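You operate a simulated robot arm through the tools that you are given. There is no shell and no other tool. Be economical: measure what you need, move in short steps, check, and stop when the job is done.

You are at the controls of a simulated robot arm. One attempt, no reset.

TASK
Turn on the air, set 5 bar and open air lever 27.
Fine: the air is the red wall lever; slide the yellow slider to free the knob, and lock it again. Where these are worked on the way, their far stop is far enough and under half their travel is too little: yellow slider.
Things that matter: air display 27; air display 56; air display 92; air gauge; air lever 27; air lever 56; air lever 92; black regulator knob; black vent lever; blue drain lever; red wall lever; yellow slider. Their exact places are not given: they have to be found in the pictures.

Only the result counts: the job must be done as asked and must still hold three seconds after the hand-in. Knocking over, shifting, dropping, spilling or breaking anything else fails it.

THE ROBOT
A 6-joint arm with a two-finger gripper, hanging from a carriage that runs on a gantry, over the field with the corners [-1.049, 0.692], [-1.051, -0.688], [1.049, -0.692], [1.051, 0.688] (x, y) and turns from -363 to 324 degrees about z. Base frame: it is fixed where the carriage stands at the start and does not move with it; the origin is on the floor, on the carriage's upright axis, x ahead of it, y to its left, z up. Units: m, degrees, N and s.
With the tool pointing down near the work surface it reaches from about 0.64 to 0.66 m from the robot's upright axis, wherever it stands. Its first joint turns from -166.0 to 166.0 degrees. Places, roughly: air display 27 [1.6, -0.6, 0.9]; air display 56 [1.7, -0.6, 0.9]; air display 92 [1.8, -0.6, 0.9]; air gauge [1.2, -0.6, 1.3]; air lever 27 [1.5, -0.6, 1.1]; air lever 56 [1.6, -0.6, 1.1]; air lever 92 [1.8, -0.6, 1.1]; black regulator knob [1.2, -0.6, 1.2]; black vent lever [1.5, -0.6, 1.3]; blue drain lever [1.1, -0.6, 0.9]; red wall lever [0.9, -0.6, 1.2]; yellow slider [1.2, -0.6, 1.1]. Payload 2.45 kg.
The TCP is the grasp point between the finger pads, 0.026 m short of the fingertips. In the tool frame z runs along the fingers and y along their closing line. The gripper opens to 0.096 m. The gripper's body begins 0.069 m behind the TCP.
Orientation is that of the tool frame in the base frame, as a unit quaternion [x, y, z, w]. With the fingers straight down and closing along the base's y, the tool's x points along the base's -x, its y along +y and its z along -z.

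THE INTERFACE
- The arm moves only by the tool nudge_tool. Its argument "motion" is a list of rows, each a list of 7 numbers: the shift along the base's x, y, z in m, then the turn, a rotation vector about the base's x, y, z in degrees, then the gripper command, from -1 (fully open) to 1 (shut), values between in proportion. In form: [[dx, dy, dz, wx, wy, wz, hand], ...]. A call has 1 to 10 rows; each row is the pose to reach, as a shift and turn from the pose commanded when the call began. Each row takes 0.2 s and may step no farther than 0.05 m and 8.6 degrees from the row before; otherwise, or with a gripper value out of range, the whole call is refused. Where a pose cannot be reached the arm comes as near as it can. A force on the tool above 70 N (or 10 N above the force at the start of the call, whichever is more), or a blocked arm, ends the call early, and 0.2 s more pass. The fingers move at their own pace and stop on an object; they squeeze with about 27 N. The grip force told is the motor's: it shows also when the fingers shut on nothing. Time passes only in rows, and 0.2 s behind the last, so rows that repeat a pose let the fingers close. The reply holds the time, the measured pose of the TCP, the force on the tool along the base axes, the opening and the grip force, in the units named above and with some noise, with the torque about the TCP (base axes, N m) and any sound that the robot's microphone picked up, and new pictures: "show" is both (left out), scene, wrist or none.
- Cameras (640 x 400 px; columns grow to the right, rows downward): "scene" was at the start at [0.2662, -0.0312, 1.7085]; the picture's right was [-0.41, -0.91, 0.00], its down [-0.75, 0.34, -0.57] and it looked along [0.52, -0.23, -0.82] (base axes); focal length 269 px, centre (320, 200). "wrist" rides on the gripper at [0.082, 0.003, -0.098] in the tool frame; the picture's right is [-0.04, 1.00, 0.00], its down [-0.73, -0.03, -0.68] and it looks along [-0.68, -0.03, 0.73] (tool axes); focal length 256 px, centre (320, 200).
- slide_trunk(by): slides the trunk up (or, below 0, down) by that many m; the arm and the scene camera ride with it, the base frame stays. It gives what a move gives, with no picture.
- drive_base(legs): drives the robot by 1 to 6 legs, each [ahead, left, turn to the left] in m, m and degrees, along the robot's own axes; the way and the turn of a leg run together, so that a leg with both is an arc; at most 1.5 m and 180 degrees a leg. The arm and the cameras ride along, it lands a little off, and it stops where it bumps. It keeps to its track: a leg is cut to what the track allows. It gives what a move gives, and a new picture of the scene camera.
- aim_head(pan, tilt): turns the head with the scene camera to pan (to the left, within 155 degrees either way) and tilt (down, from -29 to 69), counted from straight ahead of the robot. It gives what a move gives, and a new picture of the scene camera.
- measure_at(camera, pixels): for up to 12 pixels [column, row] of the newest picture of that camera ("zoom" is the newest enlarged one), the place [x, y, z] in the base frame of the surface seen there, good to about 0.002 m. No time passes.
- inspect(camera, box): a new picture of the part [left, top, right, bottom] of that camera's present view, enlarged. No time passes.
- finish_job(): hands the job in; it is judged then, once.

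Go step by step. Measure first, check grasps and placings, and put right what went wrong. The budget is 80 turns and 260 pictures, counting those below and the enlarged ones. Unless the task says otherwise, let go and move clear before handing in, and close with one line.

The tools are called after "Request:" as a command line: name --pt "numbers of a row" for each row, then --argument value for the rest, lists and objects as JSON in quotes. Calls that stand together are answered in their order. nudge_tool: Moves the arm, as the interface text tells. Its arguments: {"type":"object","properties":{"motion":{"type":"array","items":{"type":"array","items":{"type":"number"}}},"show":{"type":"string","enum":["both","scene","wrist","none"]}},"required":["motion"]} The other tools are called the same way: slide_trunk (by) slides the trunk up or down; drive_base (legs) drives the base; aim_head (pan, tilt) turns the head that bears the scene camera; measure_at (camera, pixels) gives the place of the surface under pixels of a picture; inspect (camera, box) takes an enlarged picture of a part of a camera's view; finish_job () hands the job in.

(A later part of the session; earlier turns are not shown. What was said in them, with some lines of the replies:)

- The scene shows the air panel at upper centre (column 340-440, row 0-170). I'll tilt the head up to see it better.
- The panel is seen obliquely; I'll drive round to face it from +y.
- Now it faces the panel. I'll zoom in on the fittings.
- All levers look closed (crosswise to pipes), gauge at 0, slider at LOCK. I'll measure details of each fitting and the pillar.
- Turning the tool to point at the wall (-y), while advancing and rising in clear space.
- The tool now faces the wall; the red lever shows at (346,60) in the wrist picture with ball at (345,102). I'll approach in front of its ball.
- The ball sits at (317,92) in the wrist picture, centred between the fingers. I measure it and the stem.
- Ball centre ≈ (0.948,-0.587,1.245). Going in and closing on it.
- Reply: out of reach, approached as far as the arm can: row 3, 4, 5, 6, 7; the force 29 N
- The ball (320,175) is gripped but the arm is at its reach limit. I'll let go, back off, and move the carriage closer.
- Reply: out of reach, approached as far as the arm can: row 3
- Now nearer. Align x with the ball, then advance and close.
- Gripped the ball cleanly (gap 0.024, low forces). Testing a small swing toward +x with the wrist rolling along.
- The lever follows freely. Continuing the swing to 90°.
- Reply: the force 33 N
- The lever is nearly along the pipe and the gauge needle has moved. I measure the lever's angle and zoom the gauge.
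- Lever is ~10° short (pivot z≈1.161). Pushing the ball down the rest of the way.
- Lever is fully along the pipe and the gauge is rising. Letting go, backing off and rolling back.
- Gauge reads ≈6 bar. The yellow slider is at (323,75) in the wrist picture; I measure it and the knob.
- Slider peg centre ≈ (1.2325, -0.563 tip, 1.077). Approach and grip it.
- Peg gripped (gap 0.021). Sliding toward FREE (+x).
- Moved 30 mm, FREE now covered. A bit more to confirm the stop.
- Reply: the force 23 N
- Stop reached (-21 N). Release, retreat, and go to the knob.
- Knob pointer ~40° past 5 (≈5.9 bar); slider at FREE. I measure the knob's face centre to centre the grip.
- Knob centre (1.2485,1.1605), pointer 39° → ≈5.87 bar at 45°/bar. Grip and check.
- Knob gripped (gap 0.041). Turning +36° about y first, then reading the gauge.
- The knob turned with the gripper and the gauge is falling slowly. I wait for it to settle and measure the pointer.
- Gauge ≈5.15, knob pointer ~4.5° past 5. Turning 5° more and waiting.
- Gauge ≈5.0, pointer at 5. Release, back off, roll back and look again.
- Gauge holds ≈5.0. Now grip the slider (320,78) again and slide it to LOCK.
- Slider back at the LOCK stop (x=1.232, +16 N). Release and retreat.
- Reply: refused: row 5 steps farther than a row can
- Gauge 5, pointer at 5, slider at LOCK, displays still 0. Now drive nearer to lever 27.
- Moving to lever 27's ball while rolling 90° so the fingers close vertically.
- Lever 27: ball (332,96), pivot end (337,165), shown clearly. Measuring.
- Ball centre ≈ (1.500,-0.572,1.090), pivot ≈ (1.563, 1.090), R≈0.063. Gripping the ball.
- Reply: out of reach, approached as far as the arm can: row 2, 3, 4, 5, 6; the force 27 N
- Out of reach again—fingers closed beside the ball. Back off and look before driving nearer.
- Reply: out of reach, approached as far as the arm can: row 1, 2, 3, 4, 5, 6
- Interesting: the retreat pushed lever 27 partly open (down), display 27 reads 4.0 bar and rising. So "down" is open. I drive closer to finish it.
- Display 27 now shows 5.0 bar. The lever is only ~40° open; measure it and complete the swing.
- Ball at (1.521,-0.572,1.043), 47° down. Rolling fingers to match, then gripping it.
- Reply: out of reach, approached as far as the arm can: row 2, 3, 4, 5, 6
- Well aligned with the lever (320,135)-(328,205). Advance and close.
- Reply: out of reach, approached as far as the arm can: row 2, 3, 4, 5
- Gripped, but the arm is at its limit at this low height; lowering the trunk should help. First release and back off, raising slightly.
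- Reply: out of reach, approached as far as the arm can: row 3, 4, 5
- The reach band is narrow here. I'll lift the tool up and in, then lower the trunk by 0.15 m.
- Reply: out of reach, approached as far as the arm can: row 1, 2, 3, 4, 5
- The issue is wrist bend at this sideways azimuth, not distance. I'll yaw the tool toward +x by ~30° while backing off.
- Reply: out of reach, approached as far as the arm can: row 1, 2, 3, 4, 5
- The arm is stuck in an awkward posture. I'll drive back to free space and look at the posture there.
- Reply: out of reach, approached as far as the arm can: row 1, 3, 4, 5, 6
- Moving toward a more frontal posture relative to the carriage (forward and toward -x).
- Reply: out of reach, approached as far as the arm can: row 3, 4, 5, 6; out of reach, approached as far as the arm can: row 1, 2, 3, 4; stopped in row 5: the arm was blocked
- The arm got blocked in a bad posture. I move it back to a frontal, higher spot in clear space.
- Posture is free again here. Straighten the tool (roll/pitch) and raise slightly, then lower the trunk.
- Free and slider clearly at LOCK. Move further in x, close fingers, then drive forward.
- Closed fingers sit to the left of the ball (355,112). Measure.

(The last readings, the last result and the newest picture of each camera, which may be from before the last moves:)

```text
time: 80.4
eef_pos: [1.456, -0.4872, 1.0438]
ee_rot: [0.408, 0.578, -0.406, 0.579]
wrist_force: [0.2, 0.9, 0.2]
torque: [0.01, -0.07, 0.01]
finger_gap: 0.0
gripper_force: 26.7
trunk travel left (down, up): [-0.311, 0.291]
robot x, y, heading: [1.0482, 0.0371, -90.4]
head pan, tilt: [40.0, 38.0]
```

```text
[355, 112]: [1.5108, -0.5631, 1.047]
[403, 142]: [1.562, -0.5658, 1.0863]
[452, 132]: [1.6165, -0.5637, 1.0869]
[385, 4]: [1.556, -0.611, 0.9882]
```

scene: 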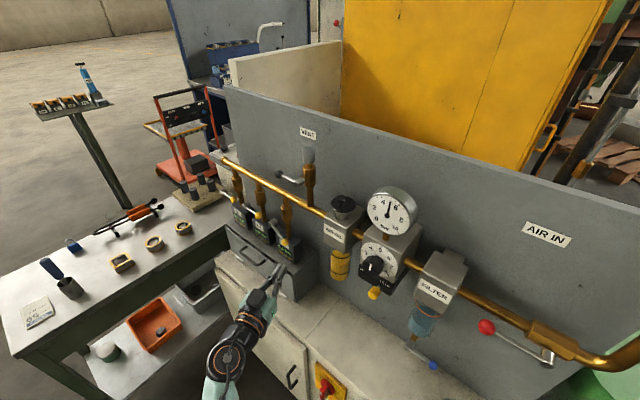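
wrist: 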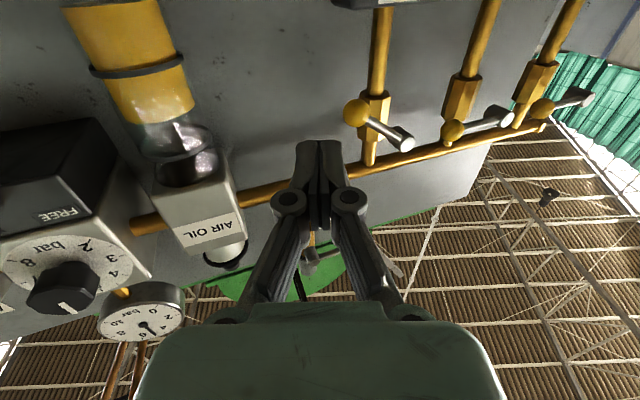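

Ball centre ≈(1.514,-0.573,1.048), lever ~39° down. Placing closed fingers above-left of the ball and sweeping it down in an arc.

Request:
nudge_tool --pt "0.02 -0.02 0.025 0 0 0 1" --pt "0.031 -0.05 0.029 0 0 0 1" --pt "0.031 -0.075 0.029 0 0 0 1" --pt "0.04 -0.075 0.022 0 0 0 1" --pt "0.046 -0.075 0.011 0 0 0 1" --pt "0.052 -0.075 0.001 0 0 0 1" --pt "0.0585 -0.075 -0.006 0 0 0 1" --pt "0.065 -0.075 -0.011 0 0 0 1" --pt "0.073 -0.075 -0.015 0 0 0 1" --pt "0.081 -0.075 -0.019 0 0 0 1"

```text
time: 82.6
eef_pos: [1.5377, -0.5615, 1.0263]
ee_rot: [0.407, 0.578, -0.406, 0.579]
wrist_force: [0.0, 0.8, 0.6]
torque: [-0.06, 0.03, 0.01]
finger_gap: 0.0
gripper_force: 26.7
trunk travel left (down, up): [-0.311, 0.291]
robot x, y, heading: [1.0505, 0.0321, -90.0]
head pan, tilt: [40.0, 38.0]
```

scene: 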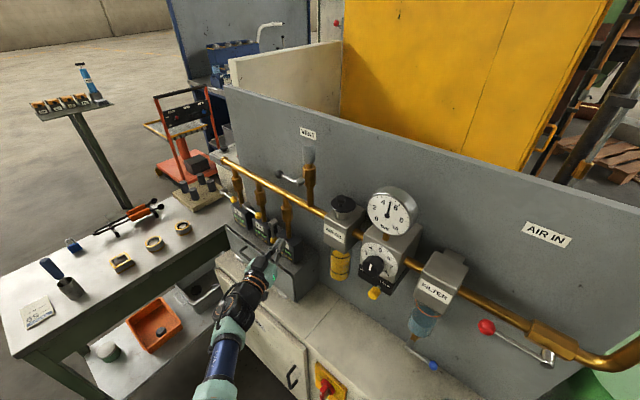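
wrist: 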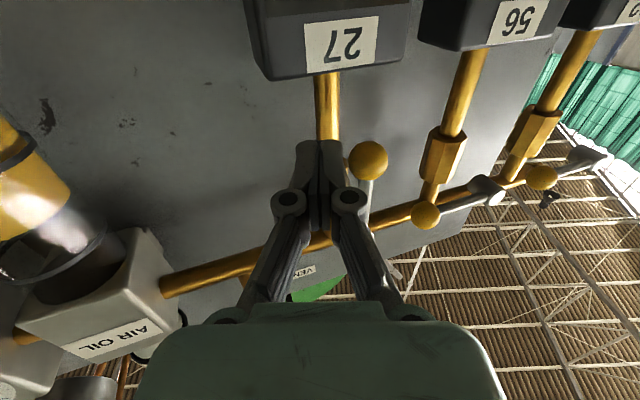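

It worked without reach trouble. A last push +x to the stop, watching force.

Request:
nudge_tool --pt "0.004 0 0 0 0 0 1" --pt "0.008 0 0 0 0 0 1" --pt "0.011 0 0 0 0 0 1" --show "wrist"

Request:
measure_at --camera "wrist" --pixels '[[367, 158], [372, 195], [375, 180]]'

```text
time: 83.4
eef_pos: [1.5423, -0.5637, 1.0246]
ee_rot: [0.407, 0.579, -0.407, 0.578]
wrist_force: [-14.7, -5.9, -2.4]
torque: [0.04, 0.02, -0.24]
finger_gap: 0.0
gripper_force: 27.4
trunk travel left (down, up): [-0.311, 0.291]
robot x, y, heading: [1.0452, 0.0334, -90.2]
head pan, tilt: [40.0, 38.0]
```

wrist: 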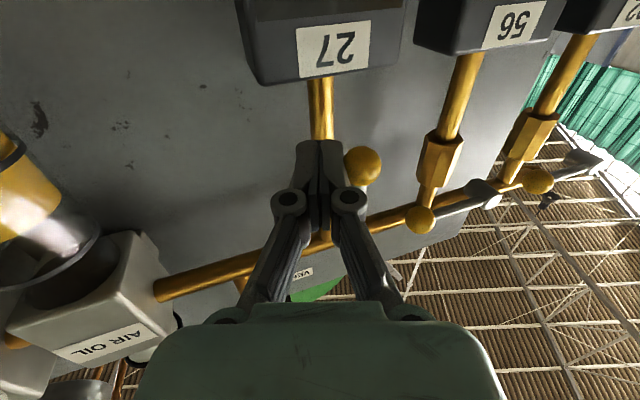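

```text
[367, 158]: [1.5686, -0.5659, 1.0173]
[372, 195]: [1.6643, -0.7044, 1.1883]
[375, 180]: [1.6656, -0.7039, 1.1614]
```

Stop reached (-14.7 N, ball under the pivot). Withdraw and check everything.

Request:
nudge_tool --pt "-0.02 0 0 0 0 0 1" --pt "-0.03 0.03 0 0 0 0 1" --pt "-0.05 0.07 0.01 0 0 0 1" --pt "-0.08 0.1 0.02 0 0 0 1" --pt "-0.11 0.13 0.03 0 0 0 1" --pt "-0.14 0.16 0.04 0 0 0 1"

Request:
inspect --camera "scene" --box '[190, 150, 350, 290]'

Request:
inspect --camera "scene" --box '[310, 170, 570, 390]'

```text
time: 84.8
eef_pos: [1.407, -0.4027, 1.0636]
ee_rot: [0.407, 0.579, -0.406, 0.579]
wrist_force: [0.4, -0.6, 0.5]
torque: [0.03, -0.01, -0.01]
finger_gap: 0.0001
gripper_force: 27.3
out of reach, approached as far as the arm can: row 1, 2
trunk travel left (down, up): [-0.311, 0.291]
robot x, y, heading: [1.0491, 0.0323, -90.3]
head pan, tilt: [40.0, 38.0]
```

scene: 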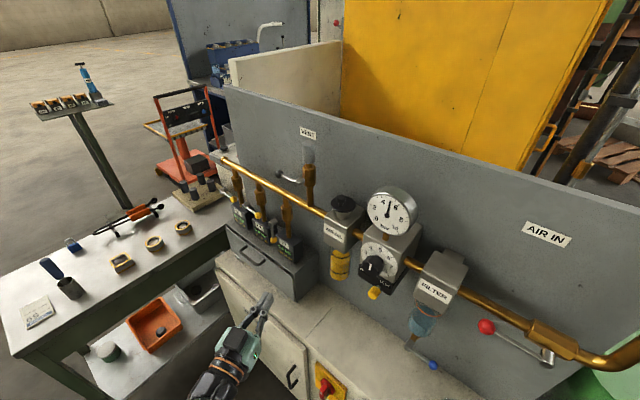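
wrist: 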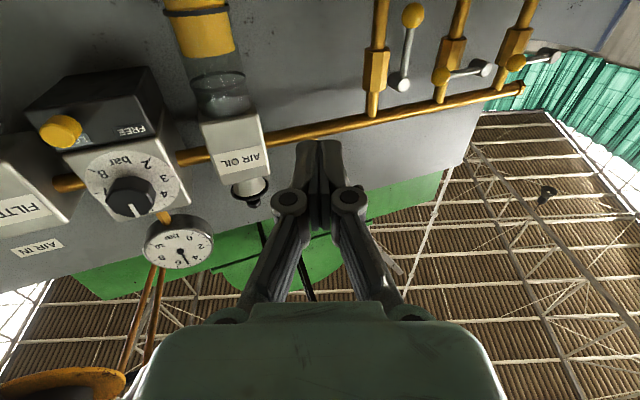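

```text
2.86 times, centred on (270, 220) of scene
```

zoom: 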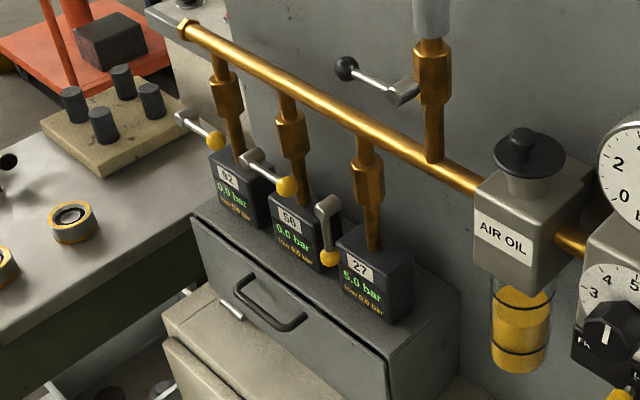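

```text
1.82 times, centred on (440, 280) of scene
```

zoom: 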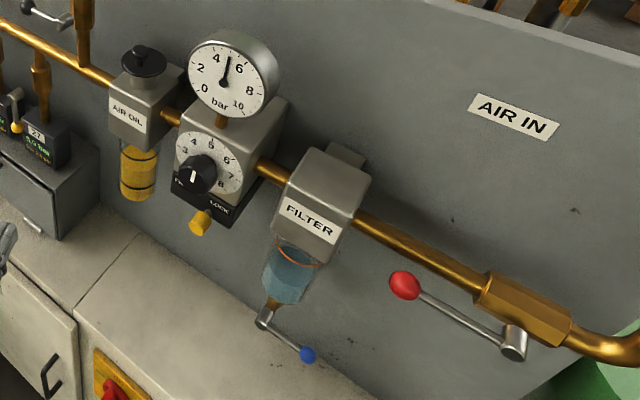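

Lever 27 hangs straight down, display 27 = 5.0 bar, 56 and 92 at 0.0. Final check on the gauge, slider and lever positions.

Request:
inspect --camera "scene" --box '[350, 180, 430, 305]'

Request:
measure_at --camera "wrist" --pixels '[[413, 14], [403, 78], [440, 75], [62, 130], [517, 62]]'

Request:
measure_at --camera "scene" --pixels '[[487, 327], [545, 357]]'

```text
3.20 times, centred on (390, 242) of scene
```

zoom: 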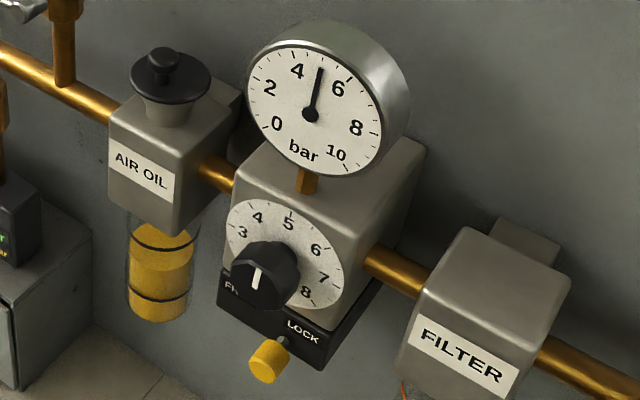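

```text
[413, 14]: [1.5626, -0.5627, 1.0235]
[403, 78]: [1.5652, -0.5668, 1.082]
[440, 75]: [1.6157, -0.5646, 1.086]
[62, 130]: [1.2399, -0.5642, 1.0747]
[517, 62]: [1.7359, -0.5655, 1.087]
```

```text
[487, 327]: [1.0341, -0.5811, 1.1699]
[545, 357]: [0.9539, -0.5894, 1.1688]
```

Everything agrees: the red lever is level (z 1.170 at the ball, 1.169 at the pivot). The gauge and display 27 read 5.0 bar, the slider is at LOCK, lever 27 is vertical, and the tool is clear. Handing in.

Request:
finish_job

```text
The job is handed in.
```

The job is handed in: the air is on, the regulator is set to 5 bar and locked, and air lever 27 is fully open with its display at 5.0 bar; levers 56 and 92 still read 0.0.
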